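You operate a simulated robot arm through the tools that you are given. There is no shell and no other tool. Be economical: measure what you need, move in short steps, check, and stop when the job is done.

The job below is to be done with a simulated two-armed robot. You get a single attempt, and the scene is never put back.

JOB
Pick up the bag labelled "layer pellet" from the top of the blue sack stack with one hand, pass it to the other hand and put it on the top of the green sack stack. Set down upright: bag.

The check looks at the end state, three seconds after you hand in, the way a careful person would. Anything else that was tipped, shoved, dropped, spilled or broken makes it a failure.

ROBOT AND FRAMES
Two 7-joint arms with two-finger parallel grippers on one trunk, on a base that drives. Base frame: it is fixed to the floor where the robot stands at the start and does not move with it; the origin is under the middle of the robot, x ahead of it, y to its left, z up. Lengths are in m, angles in rad, forces in N, time in s.
The left shoulder is at the start at [0.05, 0.168, 1.082], the right one opposite. With the tool pointing down near the work surface each hand reaches from about 0.2 to 0.66 m from the robot's upright axis, wherever it stands, measured 20 degrees to its own side. Places, roughly: top of the green sack stack [0.6, 0.5, 0.8]. Payload 1.57 kg a hand.
Tool frame (each hand has its own): the origin (TCP) lies between the finger pads and is the grasp point; the fingertips stand 0.03 m ahead of it; z points along the fingers, y is the line along which they close. Largest opening 0.08 m; finger width 0.017, thickness 0.012; the body of the gripper, 0.04 by 0.082 m, starts 0.08 m behind the TCP.
Orientation is that of the tool frame in the base frame, as [roll, pitch, yaw] about the fixed x, y, z axes, in that order (R = Rz(yaw) Ry(pitch) Rx(roll)). With the fingers straight down and closing along the base's y, the tool's x points along the base's -x, its y along +y and its z along -z.

CONTROLS
- The arms move only by the tool move_arm. It takes "left_series", "right_series" or both (then of equal length, played together; a hand with none holds still); each is a list of rows, each a list of 7 numbers: the shift along the base's x, y, z in m, then the turn, a rotation vector about the base's x, y, z in rad, then the finger opening in m, from 0 to 0.08. In form: [[dx, dy, dz, rx, ry, rz, claw], ...]. A call has 1 to 12 rows; each row is the pose to reach, as a shift and turn from the pose commanded when the call began. Rows are played at 5 a second. More than 0.05 m and 0.15 rad between two rows, or a gripper value outside its range, and nothing of the call is played. A pose out of reach is approached as far as the arm can. The call stops where the force on the tool passes 40 N (or 10 N more than at its start, if that is more) or the arm is blocked; 0.2 s more then pass. Each finger travels about 0.045 m/s and halts on what it meets, pressing with about 23 N; the grip force reading is that of the motor and also rises with nothing between the fingers. The clock runs only during rows and for 0.2 s after the last one: add rows that repeat a pose to give the fingers time. It gives the time, the measured TCP pose, the force on the tool (base axes), the opening and the grip force at its end, in the units of the frame above (readings bear some noise), with the torque about the TCP (base axes, N m) and any sound that the robot's microphone picked up.
- Cameras (640 x 400 px; columns grow to the right, rows downward): "scene" is now at [0.126, -0.0063, 1.2903]; the picture's right is [-0.09, -1.00, 0.00], its down [-0.62, 0.06, -0.78] and it looks along [0.78, -0.07, -0.62] (base axes); focal length 249 px, centre (320, 200). "left" rides on the left gripper at [0.072, 0.007, -0.122] in its tool frame; the picture's right is [-0.09, 1.00, 0.00], its down [-0.84, -0.08, -0.54] and it looks along [-0.54, -0.05, 0.84] (tool axes); focal length 238 px, centre (320, 200). "right" rides on the right gripper at [0.072, -0.007, -0.122] in its tool frame; the picture's right is [0.09, 1.00, 0.00], its down [-0.84, 0.08, -0.54] and it looks along [-0.54, 0.05, 0.84] (tool axes); focal length 238 px, centre (320, 200).
- camera(camera): a new picture of that camera. No time passes.
- move_column(by): slides the trunk up (or, below 0, down) by that many m; the arms and the scene camera ride with it, the base frame stays. It gives what a move gives, with no picture.
- roll_base(legs): drives the robot by 1 to 6 legs, each [ahead, left, turn to the left] in m, m and rad, along the robot's own axes; the way and the turn of a leg run together, so that a leg with both is an arc; at most 1.5 m and 3.142 rad a leg. The arms and the cameras ride along, it lands a little off, and it stops where it bumps. It gives what a move gives.
- head_to(pan, tilt): turns the head with the scene camera to pan (to the left, within 1.396 rad either way) and tilt (down, from -0.506 to 1.204), counted from straight ahead of the robot. It gives what a move gives.
- point_at(camera, pixels): there is no depth. For up to 12 entries [column, row, z] of the newest picture of that camera ("zoom" is the newest enlarged one), the place [x, y] in the base frame at which the ray of that pixel passes the height z, good to about 0.002 m. No time passes.
- enlarge(camera, box): a new picture of the part [left, top, right, bottom] of that camera's present view, enlarged. No time passes.
- job_done(): hands the job in; it is judged then, once.

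Go step by step. Measure first, check grasps and placings, and put right what went wrong. The budget is 80 turns and 78 pictures, counting those below and the enlarged ones. Unless the task says otherwise, let go and move clear before handing in, and close with one line.

The tools are called as name(argument=value, ...) on one line, values as JSON. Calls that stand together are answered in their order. move_arm: Moves the arms, as the interface text tells. Its arguments: {"type":"object","properties":{"left_series":{"type":"array"},"right_series":{"type":"array"}},"required":[]} The other tools are called the same way: move_column (by) slides the trunk up or down; roll_base (legs) drives the base; head_to (pan, tilt) turns the head that bears the scene camera; camera (camera) takes a picture; point_at (camera, pixels) gives the place at which the rays of pixels pass given heights; enlarge (camera, box) takes an enlarged picture of a part of a camera's view; job_done () hands the job in.

At the start:

```text
time_s: 0.0
left_tool_pos: [0.4515, 0.1437, 1.1101]
left_ee_rot: [-3.141, 0.0, -3.141]
left_ft_force: [0.0, -0.1, 0.0]
left_torque: [0.01, 0.0, 0.02]
left_opening: 0.0797
left_grip_force: 0.1
right_tool_pos: [0.4651, -0.3276, 1.0864]
right_ee_rot: [3.141, -0.001, 3.141]
right_ft_force: [-0.3, -0.1, 0.3]
right_torque: [0.06, 0.01, -0.01]
right_opening: 0.0801
right_grip_force: 0.0
trunk travel left (down, up): [-0.25, 0.193]
robot x, y, heading: [-0.0015, -0.0002, 0.003]
head pan, tilt: [-0.094, 0.67]
```

scene: 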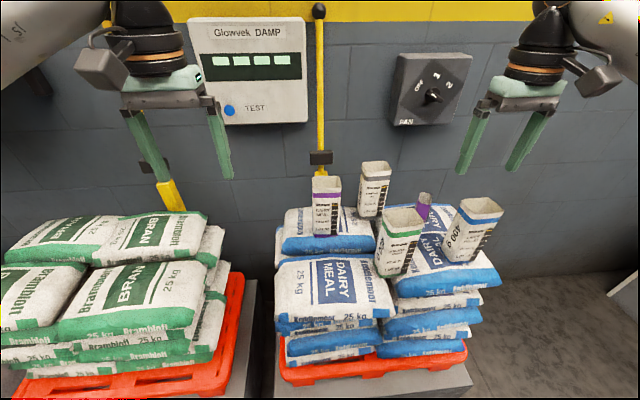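
right: 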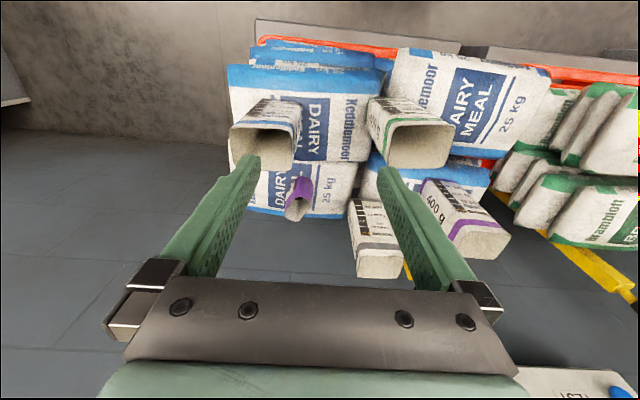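
left: 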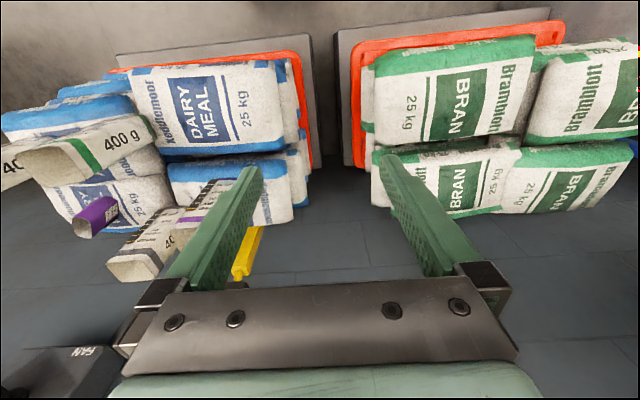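

The scene shows four small paper bags (purple at 326,205; grey at 373,188; green at 399,241; blue at 473,230) and a small purple thing at 424,205. I need the labels, so I'll enlarge that area.

enlarge(camera="scene", box=[290, 150, 410, 225])

enlarge(camera="scene", box=[370, 180, 520, 280])

```text
5.33 times, centred on (350, 188) of scene
```

zoom: 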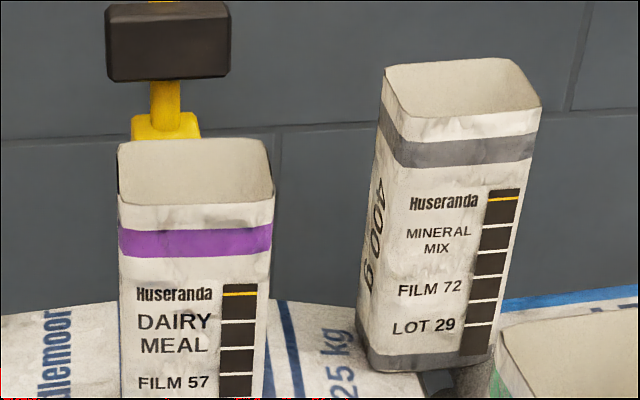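

```text
4.00 times, centred on (445, 230) of scene
```

zoom: 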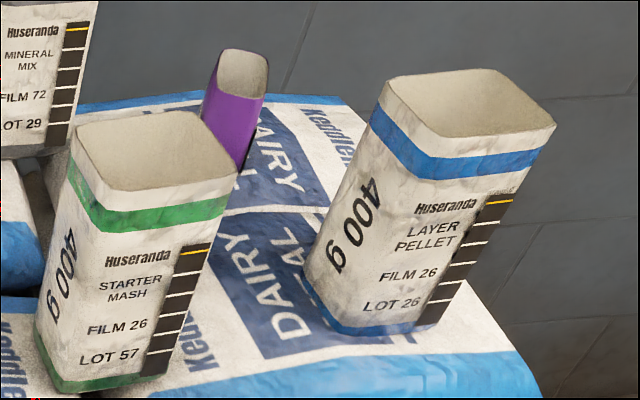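

The layer pellet bag is the one with the blue band, with its rim near (482,205) in the scene view. I'll aim the head at it for a sharper measurement.

head_to(pan=-0.6, tilt=0.8)

camera(camera="scene")

enlarge(camera="scene", box=[220, 110, 380, 210])

enlarge(camera="right", box=[200, 60, 360, 160])

```text
time_s: 0.9
left_tool_pos: [0.4508, 0.1428, 1.1096]
left_ee_rot: [-3.141, -0.002, -3.141]
left_ft_force: [-0.6, 0.7, 0.0]
left_torque: [0.01, -0.01, -0.01]
left_opening: 0.0803
left_grip_force: 0.0
right_tool_pos: [0.4653, -0.3261, 1.0867]
right_ee_rot: [3.141, -0.001, 3.141]
right_ft_force: [-0.6, 0.6, -0.6]
right_torque: [0.01, 0.02, 0.01]
right_opening: 0.0796
right_grip_force: 0.1
trunk travel left (down, up): [-0.25, 0.193]
robot x, y, heading: [0.001, 0.0028, -0.001]
head pan, tilt: [-0.6, 0.799]
```

```text
72 pictures are left
```

scene: 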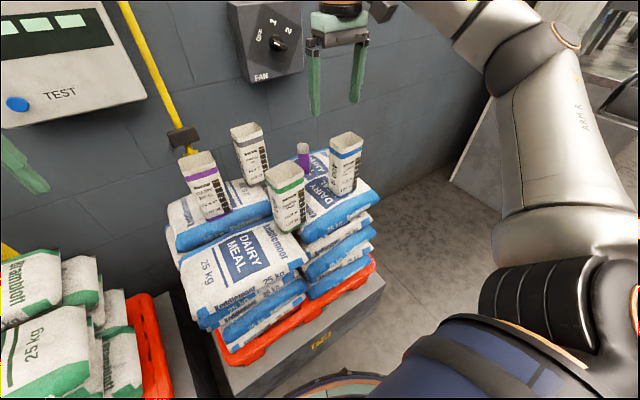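

```text
4.00 times, centred on (300, 160) of scene
```

zoom: 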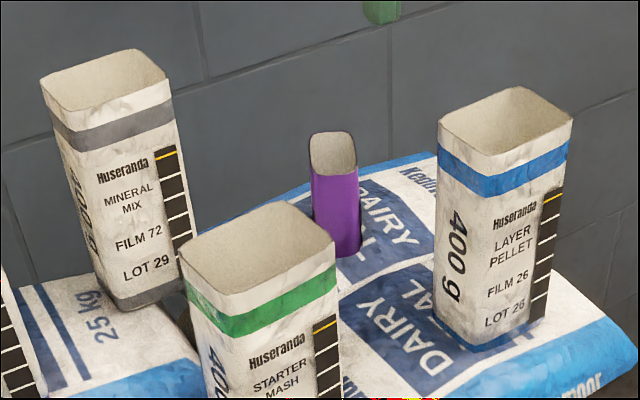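

```text
4.00 times, centred on (280, 110) of right
```

zoom: 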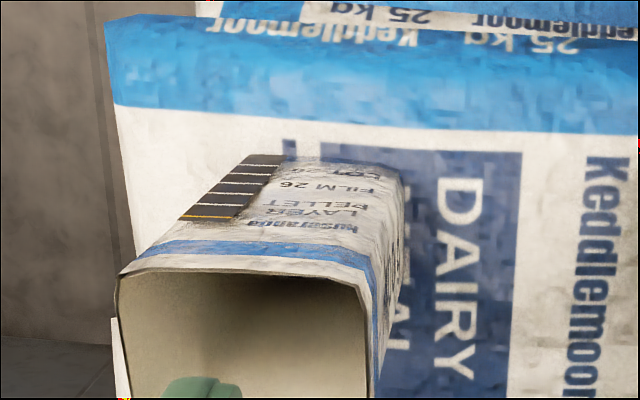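

The target's base and rim corners show in both views (scene zoom base corners 435,322 / 475,352 / 545,320; right zoom rim 118,270 to 368,288). I'll intersect the rays at a few heights to get z.

point_at(camera="scene", pixels=[[328.75, 190.5, 0.78], [338.75, 198, 0.78], [356.25, 190, 0.78], [328.75, 190.5, 0.82], [338.75, 198, 0.82], [356.25, 190, 0.82], [329.5, 139.5, 0.9], [341, 148.75, 0.9], [363, 140, 0.9], [329.5, 139.5, 0.94], [341, 148.75, 0.94], [363, 140, 0.94]])

point_at(camera="zoom", pixels=[[240, 155, 0.78], [395, 168, 0.78], [240, 155, 0.82], [395, 168, 0.82], [120, 272, 0.9], [366, 288, 0.9], [120, 272, 0.94], [366, 288, 0.94]])

```text
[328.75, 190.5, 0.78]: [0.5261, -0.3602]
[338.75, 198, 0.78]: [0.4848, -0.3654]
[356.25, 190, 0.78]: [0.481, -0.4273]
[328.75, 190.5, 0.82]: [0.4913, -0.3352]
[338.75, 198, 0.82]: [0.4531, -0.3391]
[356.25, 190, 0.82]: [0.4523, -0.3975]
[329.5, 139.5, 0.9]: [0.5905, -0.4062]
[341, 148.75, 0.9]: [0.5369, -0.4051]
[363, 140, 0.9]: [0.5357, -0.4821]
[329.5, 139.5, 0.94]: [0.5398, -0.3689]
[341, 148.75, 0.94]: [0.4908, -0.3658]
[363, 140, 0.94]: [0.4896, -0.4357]
```

```text
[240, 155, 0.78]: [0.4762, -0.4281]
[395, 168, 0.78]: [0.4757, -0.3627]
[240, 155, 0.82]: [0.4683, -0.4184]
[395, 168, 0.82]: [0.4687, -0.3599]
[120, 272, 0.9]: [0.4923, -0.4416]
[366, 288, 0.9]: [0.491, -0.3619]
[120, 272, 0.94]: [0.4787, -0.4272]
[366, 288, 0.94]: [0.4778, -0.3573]
```

Base at z≈0.785, rim at z≈0.945: bag centre about (0.508,-0.397), roughly 0.05 in x and 0.065 in y. I'll check the neighbours (starter mash rim corner at 304,171; purple scoop at 306,174) before choosing the finger placement.

point_at(camera="scene", pixels=[[304, 170.75, 0.945], [292.5, 160, 0.945], [306, 173.75, 0.79], [309, 145, 0.85], [348.75, 131.75, 0.945], [329.5, 139.5, 0.945], [341, 148.75, 0.945], [363, 140, 0.945]])

enlarge(camera="left", box=[0, 80, 240, 230])

```text
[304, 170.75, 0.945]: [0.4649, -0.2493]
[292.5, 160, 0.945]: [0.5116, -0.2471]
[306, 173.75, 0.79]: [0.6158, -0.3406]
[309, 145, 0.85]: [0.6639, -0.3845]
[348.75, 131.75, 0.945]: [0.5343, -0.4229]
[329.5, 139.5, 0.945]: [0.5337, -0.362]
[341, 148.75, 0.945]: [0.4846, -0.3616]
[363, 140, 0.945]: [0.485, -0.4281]
```

```text
2.67 times, centred on (120, 155) of left
```

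zoom: 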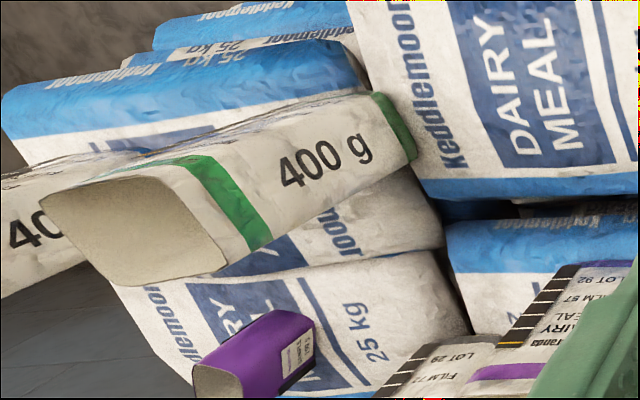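

The gaps are ample, with starter mash's edge at y≈-0.25 and the scoop at x≈0.62. I'll turn the right hand a quarter turn so it closes along x over the bag's thin side, moving above (0.509,-0.395).

move_arm(right_series=[[0.004, -0.006, 0, 0, 0, 0.1428, 0.08], [0.008, -0.012, 0, 0, 0, 0.2856, 0.08], [0.012, -0.018, 0, 0, 0, 0.4284, 0.08], [0.016, -0.024, 0, 0, 0, 0.5712, 0.08], [0.02, -0.03, 0, 0, 0, 0.714, 0.08], [0.024, -0.037, 0, 0, 0, 0.8568, 0.08], [0.028, -0.043, 0, 0, 0, 0.9996, 0.08], [0.032, -0.05, 0, 0, 0, 1.1424, 0.08], [0.036, -0.056, 0, 0, 0, 1.2852, 0.08], [0.04, -0.062, 0, 0, 0, 1.428, 0.08], [0.044, -0.068, 0, 0, 0, 1.5708, 0.08], [0.044, -0.068, 0, 0, 0, 1.5708, 0.08]])

camera(camera="right")

camera(camera="scene")

```text
time_s: 3.5
left_tool_pos: [0.4525, 0.1427, 1.1106]
left_ee_rot: [-3.141, 0.002, -3.141]
left_ft_force: [-0.2, 0.0, -0.3]
left_torque: [-0.03, 0.01, 0.01]
left_opening: 0.0799
left_grip_force: 0.2
right_tool_pos: [0.2672, -0.1567, 1.0349]
right_ee_rot: [3.141, 0.002, -1.569]
right_ft_force: [0.5, 0.4, 0.2]
right_torque: [0.04, 0.03, 0.01]
right_opening: 0.08
right_grip_force: 0.1
right hand out of reach, approached as far as the arm can: row 3, 4, 5, 6, 7, 8, 9, 10, 11, 12
trunk travel left (down, up): [-0.25, 0.193]
robot x, y, heading: [0.0015, 0.0021, -0.003]
head pan, tilt: [-0.6, 0.799]
```

```text
68 pictures are left
```

right: 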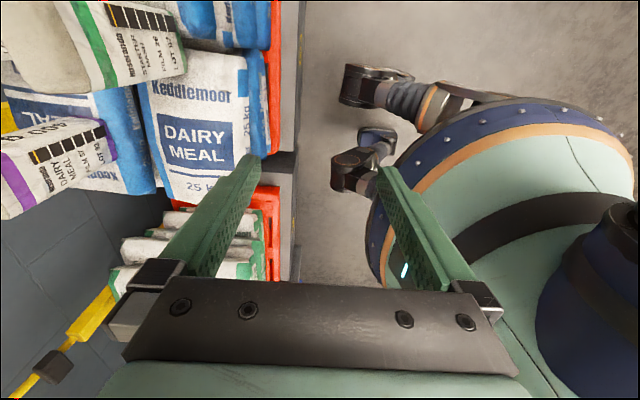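

```text
67 pictures are left
```

scene: 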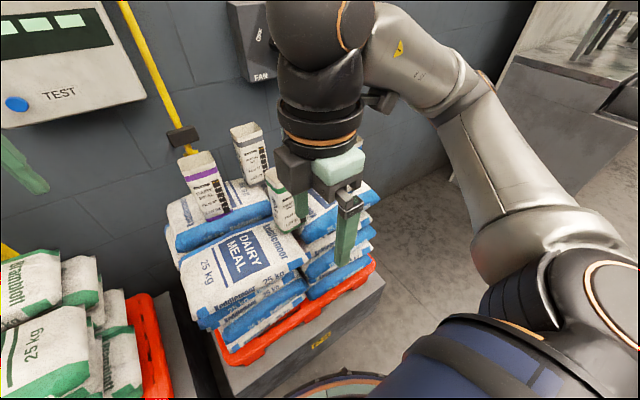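

The high pose was out of reach, so the right hand pulled back to (0.267,-0.157,1.035), and no bag was disturbed. I'll drive sideways to the right so that the bag is better within reach, with the hands staying above the rims.

roll_base(legs=[[0, -0.25, 0]])

camera(camera="scene")

```text
time_s: 5.3
left_tool_pos: [0.452, -0.1027, 1.1107]
left_ee_rot: [-3.14, 0.0, -3.139]
left_ft_force: [-1.0, -0.4, 0.3]
left_torque: [0.05, 0.05, 0.04]
left_opening: 0.08
left_grip_force: 0.0
right_tool_pos: [0.2681, -0.4036, 1.0344]
right_ee_rot: [-3.141, 0.0, -1.568]
right_ft_force: [0.0, -0.4, 0.2]
right_torque: [0.01, 0.0, -0.02]
right_opening: 0.0801
right_grip_force: 0.0
trunk travel left (down, up): [-0.25, 0.193]
robot x, y, heading: [0.003, -0.2443, -0.001]
head pan, tilt: [-0.6, 0.799]
```

```text
66 pictures are left
```

scene: 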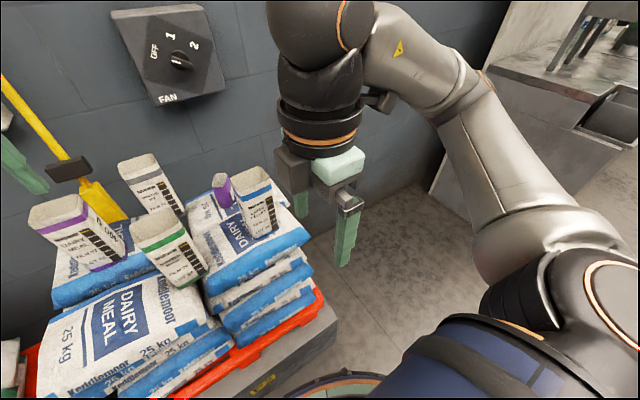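

All the bags still stand. The right hand is lined up in y at x=0.268, so I'll test a small step forward.

move_arm(right_series=[[0.03, 0, 0, 0, 0, 0, 0.08], [0.06, 0.004, 0, 0, 0, 0, 0.08]])

```text
time_s: 6.0
left_tool_pos: [0.4521, -0.1025, 1.1103]
left_ee_rot: [3.14, 0.001, -3.14]
left_ft_force: [-0.7, -0.3, 0.1]
left_torque: [0.01, 0.01, 0.0]
left_opening: 0.08
left_grip_force: 0.0
right_tool_pos: [0.2845, -0.3798, 1.0314]
right_ee_rot: [-3.14, 0.0, -1.573]
right_ft_force: [0.3, 0.8, -0.5]
right_torque: [0.0, -0.01, -0.01]
right_opening: 0.0799
right_grip_force: 0.0
right hand out of reach, approached as far as the arm can: row 1, 2
trunk travel left (down, up): [-0.25, 0.193]
robot x, y, heading: [0.0005, -0.2494, -0.0]
head pan, tilt: [-0.6, 0.799]
```

Still out of reach, probably because the hand is too high relative to the shoulder. I'll raise the trunk so that the same world height sits in the comfortable zone, then try again.

move_column(by=0.15)

move_arm(right_series=[[0, 0, -0.04, 0, 0, 0, 0.08], [0, 0, -0.08, 0, 0, 0, 0.08], [0, 0, -0.12, 0, 0, 0, 0.08], [0, 0, -0.12, 0, 0, 0, 0.08]])

```text
time_s: 7.7
left_tool_pos: [0.4529, -0.103, 1.2607]
left_ee_rot: [-3.141, 0.001, -3.139]
left_ft_force: [0.0, -0.3, -0.3]
left_torque: [-0.01, -0.03, 0.02]
left_opening: 0.0802
left_grip_force: 0.0
right_tool_pos: [0.2855, -0.379, 1.1805]
right_ee_rot: [-3.139, 0.0, -1.573]
right_ft_force: [-0.5, 0.1, 0.7]
right_torque: [0.01, 0.0, 0.0]
right_opening: 0.0801
right_grip_force: 0.1
trunk travel left (down, up): [-0.4, 0.043]
robot x, y, heading: [0.0038, -0.2466, 0.004]
head pan, tilt: [-0.6, 0.799]
```

```text
time_s: 8.7
left_tool_pos: [0.4521, -0.1027, 1.2594]
left_ee_rot: [3.141, 0.0, -3.138]
left_ft_force: [-0.9, -0.3, -0.5]
left_torque: [-0.03, -0.03, 0.03]
left_opening: 0.0801
left_grip_force: 0.0
right_tool_pos: [0.2822, -0.3788, 1.0946]
right_ee_rot: [-3.139, -0.001, -1.576]
right_ft_force: [0.7, -0.2, 0.4]
right_torque: [-0.03, 0.01, 0.02]
right_opening: 0.0799
right_grip_force: 0.0
right hand out of reach, approached as far as the arm can: row 3, 4
trunk travel left (down, up): [-0.4, 0.043]
robot x, y, heading: [0.0029, -0.2473, 0.006]
head pan, tilt: [-0.6, 0.799]
```

The hand came down to 1.095. I'll try moving forward now.

move_arm(right_series=[[0.03, 0, 0, 0, 0, 0, 0.08], [0.06, -0.005, 0, 0, 0, 0, 0.08], [0.09, -0.01, 0, 0, 0, 0, 0.08], [0.12, -0.015, 0, 0, 0, 0, 0.08]])

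```text
time_s: 9.7
left_tool_pos: [0.4514, -0.1038, 1.2605]
left_ee_rot: [-3.141, -0.001, -3.141]
left_ft_force: [0.5, 1.0, 0.3]
left_torque: [-0.02, 0.04, 0.03]
left_opening: 0.0798
left_grip_force: 0.1
right_tool_pos: [0.284, -0.3793, 1.0943]
right_ee_rot: [-3.14, -0.001, -1.577]
right_ft_force: [-0.2, -0.3, 0.3]
right_torque: [0.03, 0.02, 0.0]
right_opening: 0.0801
right_grip_force: 0.0
right hand out of reach, approached as far as the arm can: row 1, 2, 3, 4
trunk travel left (down, up): [-0.4, 0.043]
robot x, y, heading: [0.0022, -0.2441, 0.002]
head pan, tilt: [-0.6, 0.799]
```

A wrist joint limit blocks this yaw. I'll turn back, heading for the opposite quarter turn.

move_arm(right_series=[[0, 0, 0, 0, 0, -0.145, 0.08], [0, 0, 0, 0, 0, -0.29, 0.08], [0, 0, 0, 0, 0, -0.435, 0.08], [0, 0, 0, 0, 0, -0.58, 0.08], [0, 0, 0, 0, 0, -0.725, 0.08], [0, 0, 0, 0, 0, -0.87, 0.08], [0, 0, 0, 0, 0, -1.015, 0.08], [0, 0, 0, 0, 0, -1.16, 0.08], [0, 0, 0, 0, 0, -1.305, 0.08], [0, 0, 0, 0, 0, -1.45, 0.08], [0, 0, 0, 0, 0, -1.595, 0.08], [0.02, 0, 0, 0, 0, -1.74, 0.08]])

move_arm(right_series=[[0.03, 0, 0, 0, 0, -0.145, 0.08], [0.06, 0, 0, 0, 0, -0.29, 0.08], [0.08, 0, 0, 0, 0, -0.435, 0.08], [0.1, 0, 0, 0, 0, -0.58, 0.08], [0.12, 0, 0, 0, 0, -0.725, 0.08], [0.13, 0, 0, 0, 0, -0.87, 0.08], [0.14, 0, 0, 0, 0, -1.015, 0.08], [0.14, 0, 0, 0, 0, -1.16, 0.08], [0.14, 0, 0, 0, 0, -1.305, 0.08], [0.14, 0, 0, 0, 0, -1.395, 0.08], [0.14, 0, 0, 0, 0, -1.395, 0.08]])

camera(camera="scene")

```text
time_s: 12.3
left_tool_pos: [0.4513, -0.1035, 1.26]
left_ee_rot: [3.14, 0.0, -3.139]
left_ft_force: [0.2, -0.2, 0.2]
left_torque: [0.04, 0.03, 0.02]
left_opening: 0.0801
left_grip_force: 0.1
right_tool_pos: [0.3055, -0.381, 1.0933]
right_ee_rot: [-3.14, 0.0, 2.968]
right_ft_force: [-0.1, -0.4, -0.6]
right_torque: [-0.01, 0.04, -0.02]
right_opening: 0.0801
right_grip_force: 0.1
trunk travel left (down, up): [-0.4, 0.043]
robot x, y, heading: [0.0027, -0.247, -0.001]
head pan, tilt: [-0.6, 0.799]
```

```text
time_s: 14.7
left_tool_pos: [0.4521, -0.1029, 1.2604]
left_ee_rot: [3.141, 0.0, -3.141]
left_ft_force: [-1.1, -0.2, -0.6]
left_torque: [-0.01, 0.01, -0.03]
left_opening: 0.0797
left_grip_force: 0.1
right_tool_pos: [0.4454, -0.3795, 1.0944]
right_ee_rot: [3.141, 0.0, 1.574]
right_ft_force: [-0.3, 0.4, -0.1]
right_torque: [0.0, 0.0, -0.02]
right_opening: 0.0798
right_grip_force: 0.1
trunk travel left (down, up): [-0.4, 0.043]
robot x, y, heading: [-0.0007, -0.2503, 0.001]
head pan, tilt: [-0.6, 0.799]
```

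```text
65 pictures are left
```

scene: 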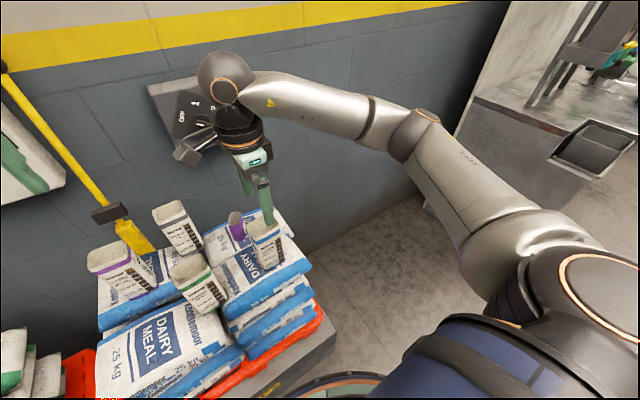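

The opposite quarter turn works, and the hand is at (0.445,-0.380,1.094). I'll move above the bag and look.

move_arm(right_series=[[0.03, -0.008, 0, 0, 0, 0, 0.08], [0.0636, -0.0155, 0, 0, 0, 0, 0.08], [0.0636, -0.0155, -0.04, 0, 0, 0, 0.08], [0.0636, -0.0155, -0.07, 0, 0, 0, 0.08]])

camera(camera="right")

enlarge(camera="scene", box=[180, 160, 340, 260])

```text
time_s: 15.7
left_tool_pos: [0.4521, -0.1028, 1.2602]
left_ee_rot: [3.14, -0.001, -3.14]
left_ft_force: [0.8, -0.5, 0.0]
left_torque: [0.02, 0.0, 0.01]
left_opening: 0.0801
left_grip_force: 0.0
right_tool_pos: [0.5077, -0.3957, 1.0244]
right_ee_rot: [-3.14, 0.0, 1.575]
right_ft_force: [-0.9, 0.0, 0.3]
right_torque: [-0.02, 0.0, 0.01]
right_opening: 0.0799
right_grip_force: 0.1
trunk travel left (down, up): [-0.4, 0.043]
robot x, y, heading: [-0.0004, -0.249, 0.001]
head pan, tilt: [-0.6, 0.799]
```

```text
64 pictures are left
```

right: 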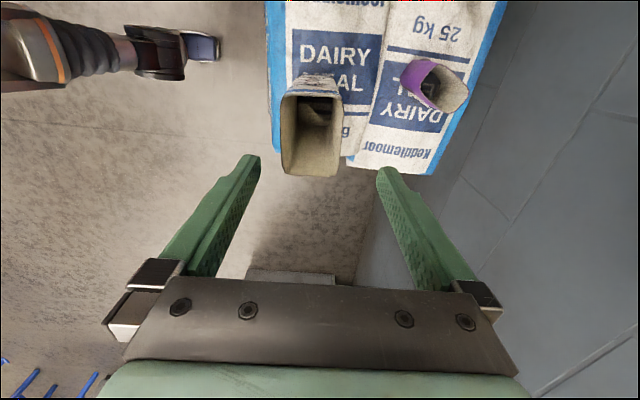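

```text
4.00 times, centred on (260, 210) of scene
```

zoom: 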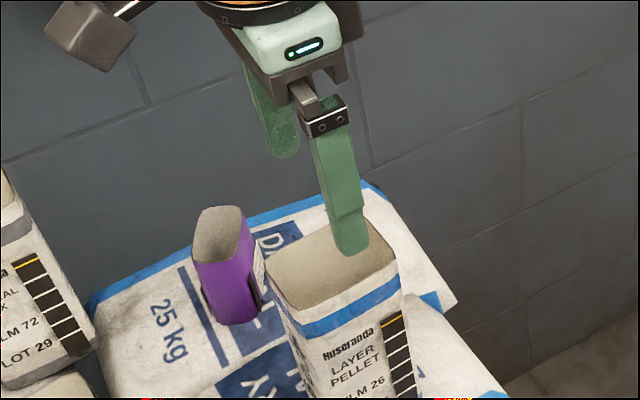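

The bag's rim is seen between the fingers at (282–342, 95–175) in the right view. I'll measure it.

point_at(camera="right", pixels=[[286, 96, 0.945], [283, 171, 0.945], [337, 174, 0.945], [341, 98, 0.945], [440, 100, 0.85]])

enlarge(camera="right", box=[240, 60, 400, 180])

```text
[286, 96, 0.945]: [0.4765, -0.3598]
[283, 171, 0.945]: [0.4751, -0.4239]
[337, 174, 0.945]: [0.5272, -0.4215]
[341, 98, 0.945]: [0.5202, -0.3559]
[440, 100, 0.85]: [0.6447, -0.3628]
```

```text
3.33 times, centred on (320, 120) of right
```

zoom: 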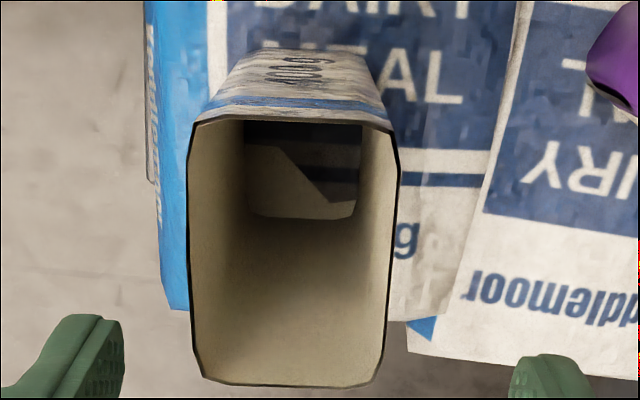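

The fingers straddle the bag, offset about 4 mm in x. I'll correct that, descend to z≈0.893 and check before closing.

move_arm(right_series=[[-0.004, 0.003, -0.02, 0, 0, 0, 0.08], [-0.004, 0.003, -0.045, 0, 0, 0, 0.08], [-0.004, 0.003, -0.07, 0, 0, 0, 0.08], [-0.004, 0.003, -0.09, 0, 0, 0, 0.08], [-0.004, 0.003, -0.11, 0, 0, 0, 0.08], [-0.004, 0.003, -0.13, 0, 0, 0, 0.08]])

enlarge(camera="scene", box=[180, 160, 340, 260])

camera(camera="right")

```text
time_s: 17.1
left_tool_pos: [0.4512, -0.1016, 1.2605]
left_ee_rot: [3.141, 0.0, -3.14]
left_ft_force: [0.1, 0.0, 0.5]
left_torque: [0.0, -0.01, 0.01]
left_opening: 0.0801
left_grip_force: 0.0
right_tool_pos: [0.5034, -0.3924, 0.8943]
right_ee_rot: [-3.139, -0.001, 1.577]
right_ft_force: [-0.7, -0.1, -0.2]
right_torque: [-0.03, 0.0, 0.04]
right_opening: 0.08
right_grip_force: 0.1
trunk travel left (down, up): [-0.4, 0.043]
robot x, y, heading: [-0.0005, -0.2442, 0.008]
head pan, tilt: [-0.6, 0.799]
```

```text
4.00 times, centred on (260, 210) of scene
```

zoom: 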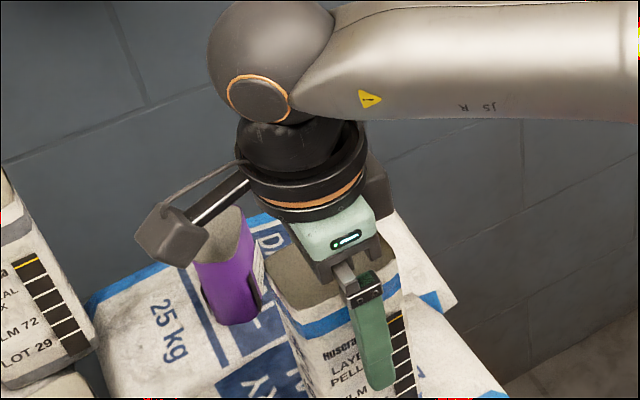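

```text
60 pictures are left
```

right: 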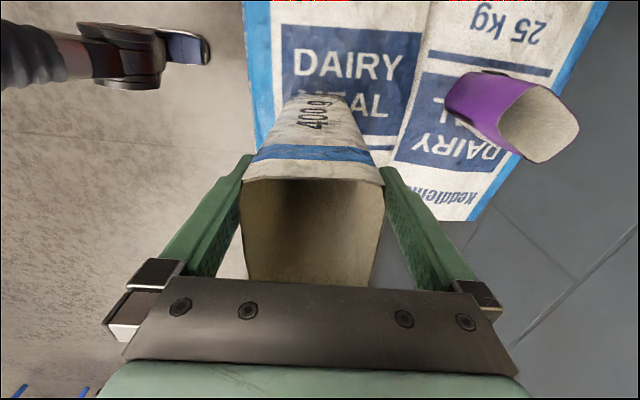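

The bag sits squarely between the fingers. Closing now.

move_arm(right_series=[[0, 0, 0, 0, 0, 0, 0.06], [0, 0, 0, 0, 0, 0, 0.05], [0, 0, 0, 0, 0, 0, 0.035], [0, 0, 0, 0, 0, 0, 0.035], [0, 0, 0, 0, 0, 0, 0.035]])

camera(camera="right")

```text
time_s: 18.3
left_tool_pos: [0.4522, -0.1016, 1.2605]
left_ee_rot: [3.141, 0.0, -3.139]
left_ft_force: [-0.4, 0.5, 0.3]
left_torque: [-0.01, -0.05, -0.04]
left_opening: 0.0798
left_grip_force: 0.0
right_tool_pos: [0.5046, -0.391, 0.8944]
right_ee_rot: [-3.139, -0.001, 1.576]
right_ft_force: [-1.0, -0.5, 0.1]
right_torque: [0.0, 0.02, -0.02]
right_opening: 0.0515
right_grip_force: 23.1
trunk travel left (down, up): [-0.4, 0.043]
robot x, y, heading: [-0.0, -0.249, 0.006]
head pan, tilt: [-0.6, 0.799]
```

```text
59 pictures are left
```

right: 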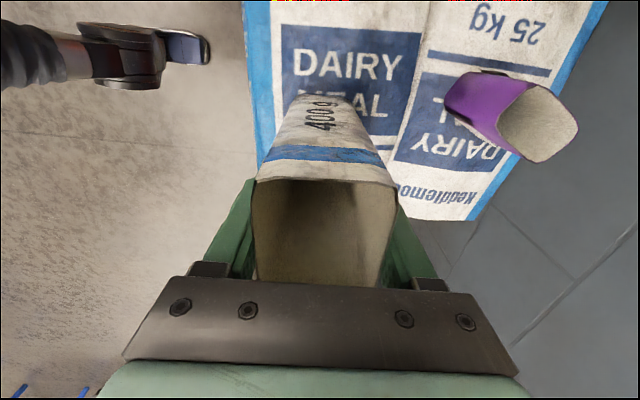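

The grip holds at an opening of 0.0515 and 23 N. I'll lift by 0.2 in steps.

move_arm(right_series=[[0, 0, 0.02, 0, 0, 0, 0.035], [0, 0, 0.05, 0, 0, 0, 0.035], [0, 0, 0.08, 0, 0, 0, 0.035], [0, 0, 0.11, 0, 0, 0, 0.035], [0, 0, 0.14, 0, 0, 0, 0.035], [0, 0, 0.17, 0, 0, 0, 0.035], [0, 0, 0.2, 0, 0, 0, 0.035]])

head_to(pan=-0.2, tilt=0.6)

camera(camera="scene")

```text
time_s: 19.9
left_tool_pos: [0.4521, -0.103, 1.2591]
left_ee_rot: [-3.141, -0.001, -3.14]
left_ft_force: [-0.1, 0.2, 0.4]
left_torque: [0.0, 0.03, 0.01]
left_opening: 0.0802
left_grip_force: 0.0
right_tool_pos: [0.5026, -0.3941, 1.0943]
right_ee_rot: [-3.141, 0.002, 1.579]
right_ft_force: [0.4, -0.4, 0.0]
right_torque: [-0.02, -0.02, 0.01]
right_opening: 0.0512
right_grip_force: 22.6
trunk travel left (down, up): [-0.4, 0.043]
robot x, y, heading: [0.002, -0.2493, -0.002]
head pan, tilt: [-0.6, 0.799]
```

```text
time_s: 20.8
left_tool_pos: [0.4518, -0.1038, 1.2605]
left_ee_rot: [-3.141, 0.0, -3.139]
left_ft_force: [0.0, 0.7, -0.8]
left_torque: [0.0, -0.04, 0.0]
left_opening: 0.0801
left_grip_force: 0.0
right_tool_pos: [0.5032, -0.394, 1.0936]
right_ee_rot: [3.141, 0.0, 1.575]
right_ft_force: [-0.3, 0.8, -0.1]
right_torque: [0.0, 0.03, 0.0]
right_opening: 0.0514
right_grip_force: 23.0
trunk travel left (down, up): [-0.4, 0.043]
robot x, y, heading: [-0.0024, -0.2466, 0.002]
head pan, tilt: [-0.201, 0.6]
```

```text
58 pictures are left
```

scene: 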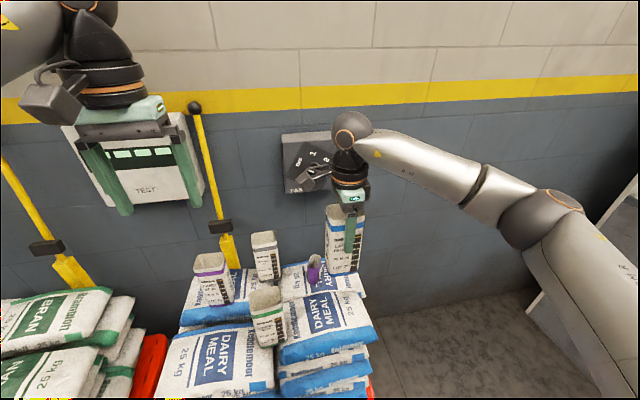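

The bag is lifted cleanly and the others are undisturbed. Next I'll carry it to the handover spot (0.50,-0.27,1.13), turning the hand back so that the bag's thin side lies along y.

move_arm(right_series=[[0, 0.005, 0.02, 0, 0, 0.1305, 0.035], [0, 0.015, 0.036, 0, 0, 0.261, 0.035], [0, 0.025, 0.036, 0, 0, 0.3915, 0.035], [0, 0.035, 0.036, 0, 0, 0.522, 0.035], [0, 0.045, 0.036, 0, 0, 0.6525, 0.035], [0, 0.055, 0.036, 0, 0, 0.783, 0.035], [0, 0.065, 0.036, 0, 0, 0.9135, 0.035], [0, 0.075, 0.036, 0, 0, 1.044, 0.035], [0, 0.088, 0.036, 0, 0, 1.1745, 0.035], [0, 0.1, 0.036, 0, 0, 1.305, 0.035], [0, 0.112, 0.036, 0, 0, 1.4355, 0.035], [-0.003, 0.124, 0.036, 0, 0, 1.566, 0.035]])

camera(camera="scene")

```text
time_s: 23.4
left_tool_pos: [0.4523, -0.1028, 1.2601]
left_ee_rot: [-3.141, -0.001, -3.14]
left_ft_force: [-0.9, 0.0, -0.7]
left_torque: [-0.01, 0.01, 0.02]
left_opening: 0.0799
left_grip_force: 0.2
right_tool_pos: [0.5016, -0.2685, 1.1309]
right_ee_rot: [-3.142, 0.001, -3.138]
right_ft_force: [-0.6, 0.8, -0.4]
right_torque: [0.0, -0.02, -0.01]
right_opening: 0.0511
right_grip_force: 22.9
trunk travel left (down, up): [-0.4, 0.043]
robot x, y, heading: [-0.0041, -0.247, 0.005]
head pan, tilt: [-0.201, 0.6]
```

```text
57 pictures are left
```

scene: 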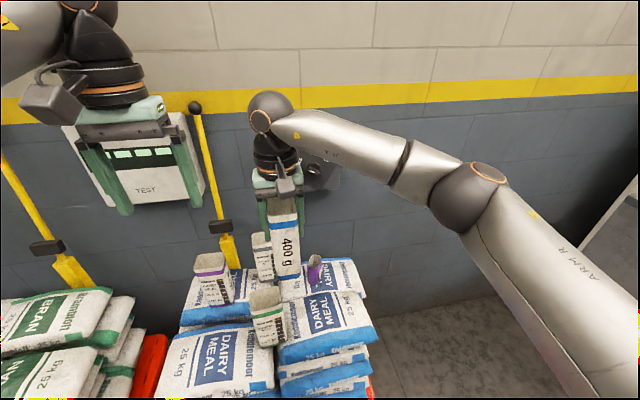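

The bag hangs upright with its thin side along y. I'll pull the left hand back and pitch it to point forward with a 30° downward slant, staying at its own y for now.

move_arm(left_series=[[-0.01, 0, -0.015, 0, -0.131, 0, 0.08], [-0.02, 0, -0.03, 0, -0.262, 0, 0.08], [-0.03, 0, -0.047, 0, -0.393, 0, 0.08], [-0.04, 0, -0.063, 0, -0.524, 0, 0.08], [-0.05, 0, -0.08, 0, -0.655, 0, 0.08], [-0.06, 0, -0.1, 0, -0.785, 0, 0.08], [-0.065, 0, -0.115, 0, -0.916, 0, 0.08], [-0.065, 0, -0.127, 0, -1.047, 0, 0.08], [-0.065, 0, -0.127, 0, -1.047, 0, 0.08]])

camera(camera="scene")

```text
time_s: 25.4
left_tool_pos: [0.4206, -0.1223, 1.1353]
left_ee_rot: [-3.139, 1.046, -3.138]
left_ft_force: [0.3, 0.9, 0.2]
left_torque: [-0.03, 0.0, 0.03]
left_opening: 0.0799
left_grip_force: 0.0
left hand out of reach, approached as far as the arm can: row 7, 8, 9
right_tool_pos: [0.502, -0.268, 1.129]
right_ee_rot: [-3.139, 0.0, -3.14]
right_ft_force: [1.1, -0.1, -0.1]
right_torque: [0.01, 0.0, 0.01]
right_opening: 0.0512
right_grip_force: 23.1
trunk travel left (down, up): [-0.4, 0.043]
robot x, y, heading: [0.0026, -0.2485, 0.002]
head pan, tilt: [-0.201, 0.6]
```

```text
56 pictures are left
```

scene: 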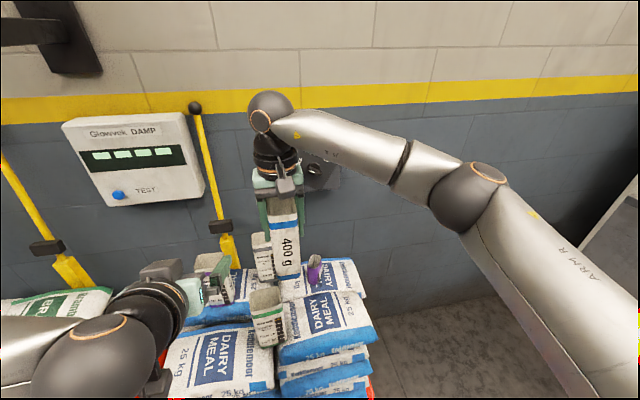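

The left hand has its slant but stopped at (0.421,-0.122,1.135), folded close to the body. I'll shift the bag 0.04 forward for room, then step the left hand sideways behind it.

move_arm(right_series=[[0.02, 0, 0, 0, 0, 0, 0.035], [0.04, 0, 0, 0, 0, 0, 0.035], [0.04, 0, 0, 0, 0, 0, 0.035]])

move_arm(left_series=[[0.005, -0.02, 0, 0, 0, 0, 0.08], [0.01, -0.04, 0, 0, 0, 0, 0.08]])

```text
time_s: 26.2
left_tool_pos: [0.4205, -0.1229, 1.1344]
left_ee_rot: [-3.137, 1.047, -3.139]
left_ft_force: [-0.7, 0.1, 0.2]
left_torque: [0.0, -0.03, -0.01]
left_opening: 0.0798
left_grip_force: 0.0
right_tool_pos: [0.5411, -0.2681, 1.1314]
right_ee_rot: [-3.139, 0.002, -3.14]
right_ft_force: [-0.4, -0.4, -0.4]
right_torque: [-0.02, 0.0, 0.01]
right_opening: 0.0513
right_grip_force: 23.5
trunk travel left (down, up): [-0.4, 0.043]
robot x, y, heading: [0.0023, -0.2476, 0.005]
head pan, tilt: [-0.201, 0.6]
```

```text
time_s: 26.8
left_tool_pos: [0.432, -0.1646, 1.1351]
left_ee_rot: [-3.138, 1.047, -3.14]
left_ft_force: [-0.7, -0.1, 0.2]
left_torque: [0.0, 0.01, -0.04]
left_opening: 0.0801
left_grip_force: 0.1
right_tool_pos: [0.5425, -0.2683, 1.131]
right_ee_rot: [-3.141, 0.0, -3.14]
right_ft_force: [-0.3, 1.2, -0.4]
right_torque: [0.01, 0.01, 0.01]
right_opening: 0.0512
right_grip_force: 23.2
trunk travel left (down, up): [-0.4, 0.043]
robot x, y, heading: [0.0002, -0.2446, 0.001]
head pan, tilt: [-0.201, 0.6]
```

Motions now track the commanded shifts. Moving the left hand to the pre-grasp at (0.454,-0.268,1.119).

move_arm(left_series=[[0.0, -0.035, -0.005, 0, 0, 0, 0.08], [0.0, -0.07, -0.01, 0, 0, 0, 0.08], [0.01, -0.1035, -0.016, 0, 0, 0, 0.08], [0.022, -0.1035, -0.016, 0, 0, 0, 0.08]])

camera(camera="left")

camera(camera="scene")

```text
time_s: 27.8
left_tool_pos: [0.4521, -0.2669, 1.1195]
left_ee_rot: [-3.138, 1.048, -3.136]
left_ft_force: [0.1, 0.7, 0.2]
left_torque: [-0.02, 0.02, 0.0]
left_opening: 0.08
left_grip_force: 0.1
right_tool_pos: [0.5411, -0.269, 1.1304]
right_ee_rot: [-3.14, 0.0, -3.141]
right_ft_force: [-0.7, 0.7, -0.7]
right_torque: [-0.01, 0.0, 0.02]
right_opening: 0.0511
right_grip_force: 23.0
trunk travel left (down, up): [-0.4, 0.043]
robot x, y, heading: [-0.0021, -0.2437, 0.003]
head pan, tilt: [-0.201, 0.6]
```

```text
55 pictures are left
```

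left: 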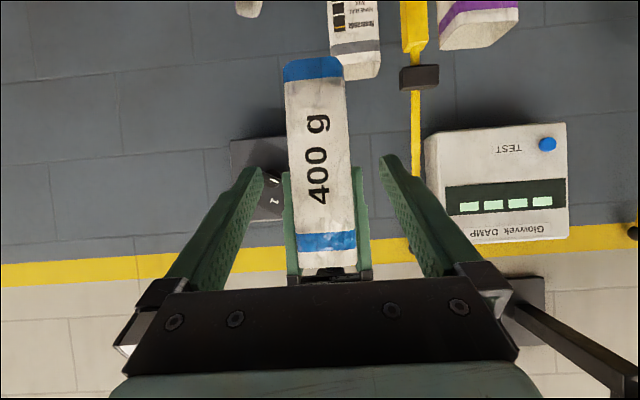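

```text
54 pictures are left
```

scene: 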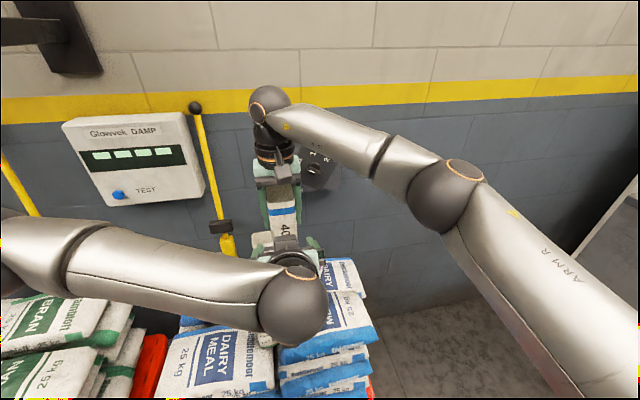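

The left view shows the bag centred between the open fingers with its blue base band at (313,70). I'll advance along the tool axis to straddle its lower part.

move_arm(left_series=[[0.02, -0.001, -0.011, 0, 0, 0, 0.08], [0.04, -0.001, -0.022, 0, 0, 0, 0.08], [0.06, -0.001, -0.034, 0, 0, 0, 0.08], [0.075, -0.001, -0.042, 0, 0, 0, 0.08], [0.089, -0.001, -0.05, 0, 0, 0, 0.08]])

camera(camera="left")

enlarge(camera="scene", box=[200, 140, 360, 280])

```text
time_s: 29.0
left_tool_pos: [0.5421, -0.2679, 1.069]
left_ee_rot: [-3.138, 1.048, 3.142]
left_ft_force: [-0.1, 0.4, -0.3]
left_torque: [-0.01, -0.03, 0.02]
left_opening: 0.0801
left_grip_force: 0.0
right_tool_pos: [0.5411, -0.2687, 1.1296]
right_ee_rot: [-3.141, 0.001, -3.141]
right_ft_force: [-0.8, 0.9, -0.6]
right_torque: [-0.02, 0.01, 0.02]
right_opening: 0.0516
right_grip_force: 22.7
trunk travel left (down, up): [-0.4, 0.043]
robot x, y, heading: [0.0027, -0.2469, -0.002]
head pan, tilt: [-0.201, 0.6]
```

```text
53 pictures are left
```

left: 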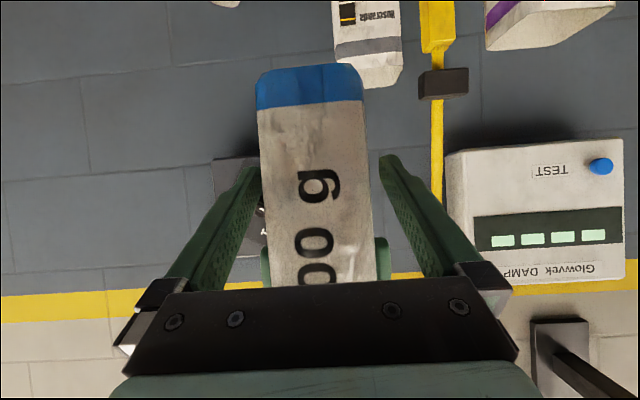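

```text
2.86 times, centred on (280, 210) of scene
```

zoom: 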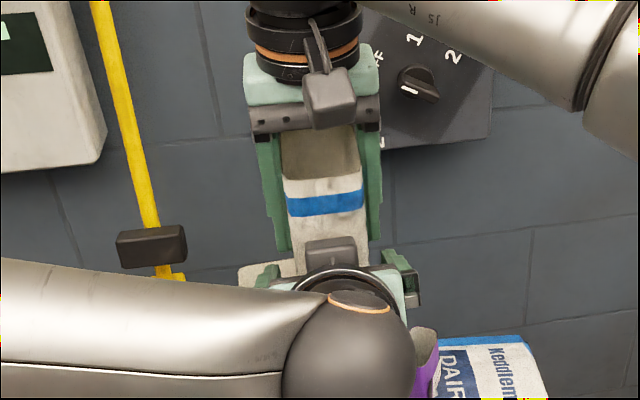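

The bag lies between the left fingers, below the right ones. Closing the left hand.

move_arm(left_series=[[0, 0, 0, 0, 0, 0, 0.065], [0, 0, 0, 0, 0, 0, 0.055], [0, 0, 0, 0, 0, 0, 0.035], [0, 0, 0, 0, 0, 0, 0.035], [0, 0, 0, 0, 0, 0, 0.035]])

camera(camera="left")

```text
time_s: 30.2
left_tool_pos: [0.5408, -0.2684, 1.0695]
left_ee_rot: [-3.139, 1.047, -3.137]
left_ft_force: [0.4, -3.9, -0.4]
left_torque: [0.3, -0.08, 0.39]
left_opening: 0.0512
left_grip_force: 22.9
right_tool_pos: [0.5419, -0.2681, 1.13]
right_ee_rot: [-3.141, -0.001, -3.14]
right_ft_force: [-1.0, 3.3, 1.2]
right_torque: [-0.11, 0.11, -0.41]
right_opening: 0.051
right_grip_force: 23.5
trunk travel left (down, up): [-0.4, 0.043]
robot x, y, heading: [0.003, -0.2441, 0.006]
head pan, tilt: [-0.201, 0.6]
```

```text
51 pictures are left
```

left: 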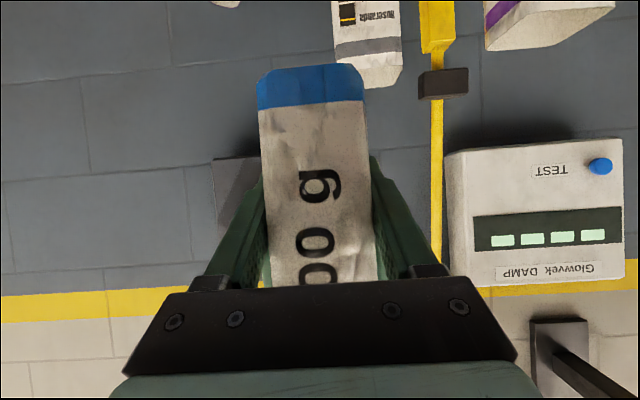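

Both hands grip the bag at an opening of about 0.051 with small internal forces. I'll open the right hand and rise clear.

move_arm(right_series=[[0, 0, 0, 0, 0, 0, 0.055], [0, 0, 0, 0, 0, 0, 0.07], [0, 0, 0, 0, 0, 0, 0.08], [0, 0, 0, 0, 0, 0, 0.08], [0, 0, 0.03, 0, 0, 0, 0.08], [0, 0, 0.06, 0, 0, 0, 0.08], [0, 0, 0.09, 0, 0, 0, 0.08], [0, 0, 0.12, 0, 0, 0, 0.08]])

camera(camera="scene")

camera(camera="left")

```text
time_s: 32.0
left_tool_pos: [0.5416, -0.2666, 1.0699]
left_ee_rot: [-3.136, 1.047, -3.137]
left_ft_force: [-0.5, 0.0, -0.1]
left_torque: [0.02, 0.02, -0.02]
left_opening: 0.0513
left_grip_force: 23.1
right_tool_pos: [0.5399, -0.2662, 1.2509]
right_ee_rot: [-3.14, 0.001, -3.138]
right_ft_force: [0.5, 0.2, -0.2]
right_torque: [-0.02, -0.01, 0.0]
right_opening: 0.0801
right_grip_force: 0.1
trunk travel left (down, up): [-0.4, 0.043]
robot x, y, heading: [0.002, -0.2435, 0.002]
head pan, tilt: [-0.201, 0.6]
```

```text
50 pictures are left
```

scene: 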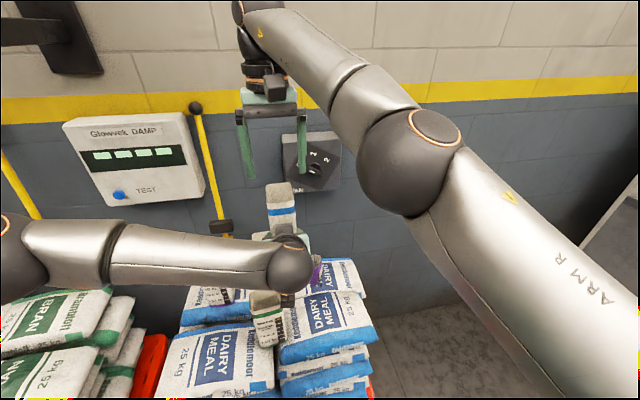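

```text
49 pictures are left
```

left: 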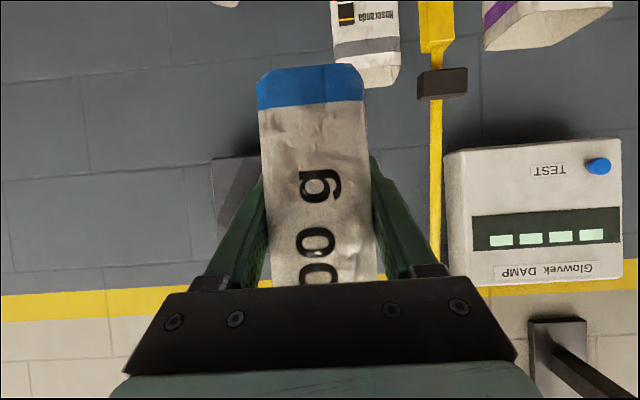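

The left hand alone holds the bag and hasn't slipped. I'll tuck the right hand aside, then drive left toward the green stack with the bag's base at z≈1.02, above everything.

move_arm(right_series=[[-0.03, -0.03, 0, 0, 0, 0, 0.08], [-0.06, -0.06, 0, 0, 0, 0, 0.08], [-0.09, -0.09, 0, 0, 0, 0, 0.08], [-0.12, -0.12, 0, 0, 0, 0, 0.08], [-0.12, -0.16, 0, 0, 0, 0, 0.08]])

roll_base(legs=[[0, 0.6, 0]])

head_to(pan=0.3, tilt=0.75)

camera(camera="scene")

```text
time_s: 33.2
left_tool_pos: [0.5418, -0.269, 1.0697]
left_ee_rot: [-3.139, 1.048, -3.141]
left_ft_force: [0.6, 0.1, 0.4]
left_torque: [0.02, 0.0, 0.01]
left_opening: 0.0508
left_grip_force: 23.2
right_tool_pos: [0.4215, -0.4298, 1.2498]
right_ee_rot: [-3.141, 0.0, 3.141]
right_ft_force: [0.1, -0.3, 0.1]
right_torque: [0.04, -0.01, -0.01]
right_opening: 0.0798
right_grip_force: 0.0
trunk travel left (down, up): [-0.4, 0.043]
robot x, y, heading: [0.0014, -0.2467, -0.001]
head pan, tilt: [-0.201, 0.6]
```

```text
time_s: 36.6
left_tool_pos: [0.54, 0.3358, 1.0694]
left_ee_rot: [-3.138, 1.048, -3.132]
left_ft_force: [-0.2, -1.1, -0.6]
left_torque: [-0.01, 0.03, -0.04]
left_opening: 0.0509
left_grip_force: 23.0
right_tool_pos: [0.42, 0.175, 1.2503]
right_ee_rot: [-3.139, 0.0, -3.135]
right_ft_force: [0.4, -0.6, -1.1]
right_torque: [0.0, 0.03, 0.0]
right_opening: 0.0802
right_grip_force: 0.0
trunk travel left (down, up): [-0.4, 0.043]
robot x, y, heading: [-0.0012, 0.3548, 0.004]
head pan, tilt: [-0.201, 0.6]
```

```text
time_s: 37.5
left_tool_pos: [0.5386, 0.3353, 1.07]
left_ee_rot: [-3.137, 1.047, -3.135]
left_ft_force: [-0.3, -1.3, 0.2]
left_torque: [0.02, 0.01, 0.02]
left_opening: 0.0512
left_grip_force: 22.7
right_tool_pos: [0.4198, 0.1749, 1.2506]
right_ee_rot: [-3.139, -0.001, -3.136]
right_ft_force: [0.2, 0.7, -0.5]
right_torque: [0.0, -0.01, 0.0]
right_opening: 0.0802
right_grip_force: 0.1
trunk travel left (down, up): [-0.4, 0.043]
robot x, y, heading: [-0.0032, 0.3559, 0.002]
head pan, tilt: [0.3, 0.75]
```

```text
48 pictures are left
```

scene: 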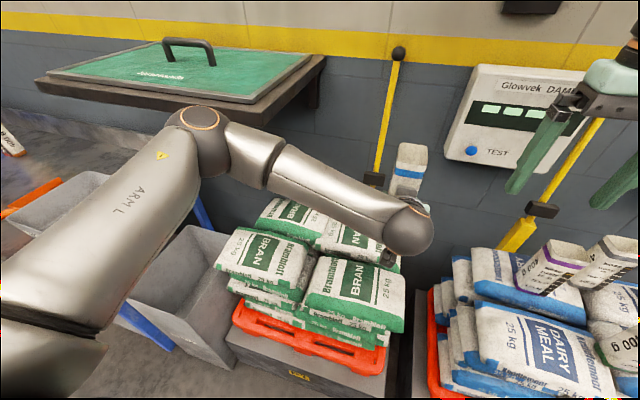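

The green stack shows four top sacks (fronts at 265,258 and 355,290). I'll locate them at z≈0.79 to choose a flat spot.

point_at(camera="scene", pixels=[[322, 257, 0.79], [405, 275, 0.79], [402, 318, 0.77], [306, 293, 0.77], [357, 283, 0.79], [265, 255, 0.79], [232, 232, 0.79], [298, 290, 0.77], [290, 212, 0.79], [355, 240, 0.79]])

enlarge(camera="scene", box=[200, 180, 440, 380])

```text
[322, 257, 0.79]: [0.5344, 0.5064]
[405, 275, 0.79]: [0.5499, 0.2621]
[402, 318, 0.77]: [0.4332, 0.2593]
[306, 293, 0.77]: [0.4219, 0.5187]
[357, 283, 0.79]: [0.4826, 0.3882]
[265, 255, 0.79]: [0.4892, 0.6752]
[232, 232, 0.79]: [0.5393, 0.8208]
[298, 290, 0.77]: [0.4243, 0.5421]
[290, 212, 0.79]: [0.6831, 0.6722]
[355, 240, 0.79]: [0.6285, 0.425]
```

```text
2.00 times, centred on (320, 280) of scene
```

zoom: 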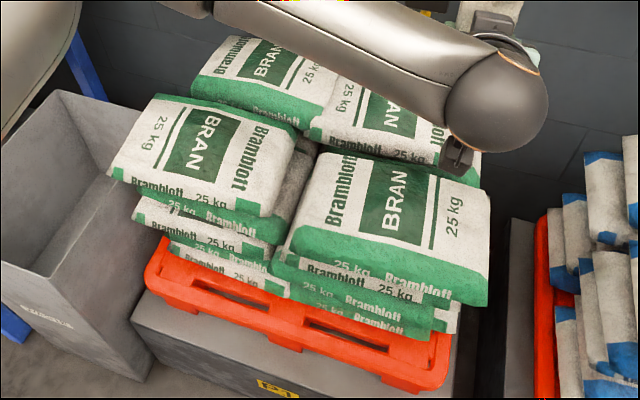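

I choose the centre of the front-right green sack, about (0.49,0.39). The right hand's camera can provide a second view to fix the surface height.

camera(camera="right")

enlarge(camera="scene", box=[290, 240, 418, 320])

```text
46 pictures are left
```

right: 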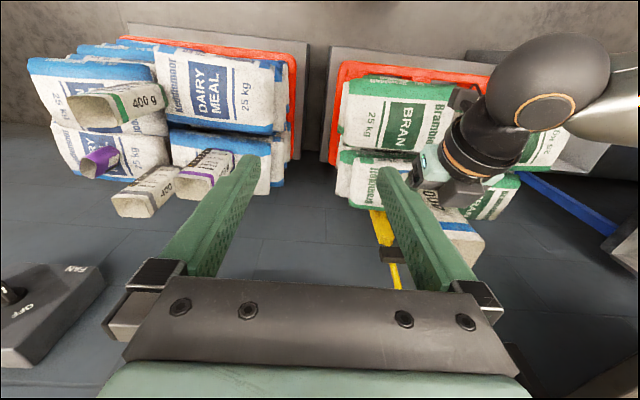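

```text
5.00 times, centred on (354, 280) of scene
```

zoom: 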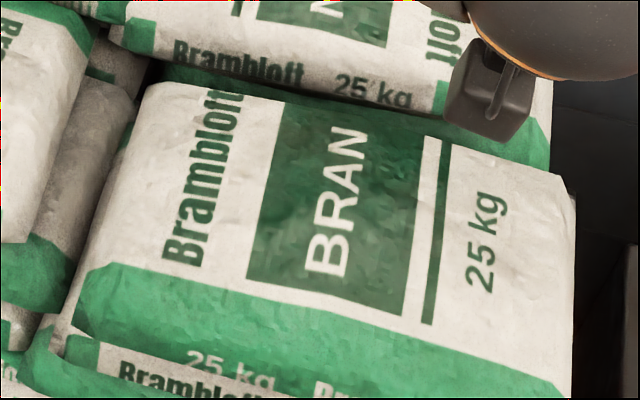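

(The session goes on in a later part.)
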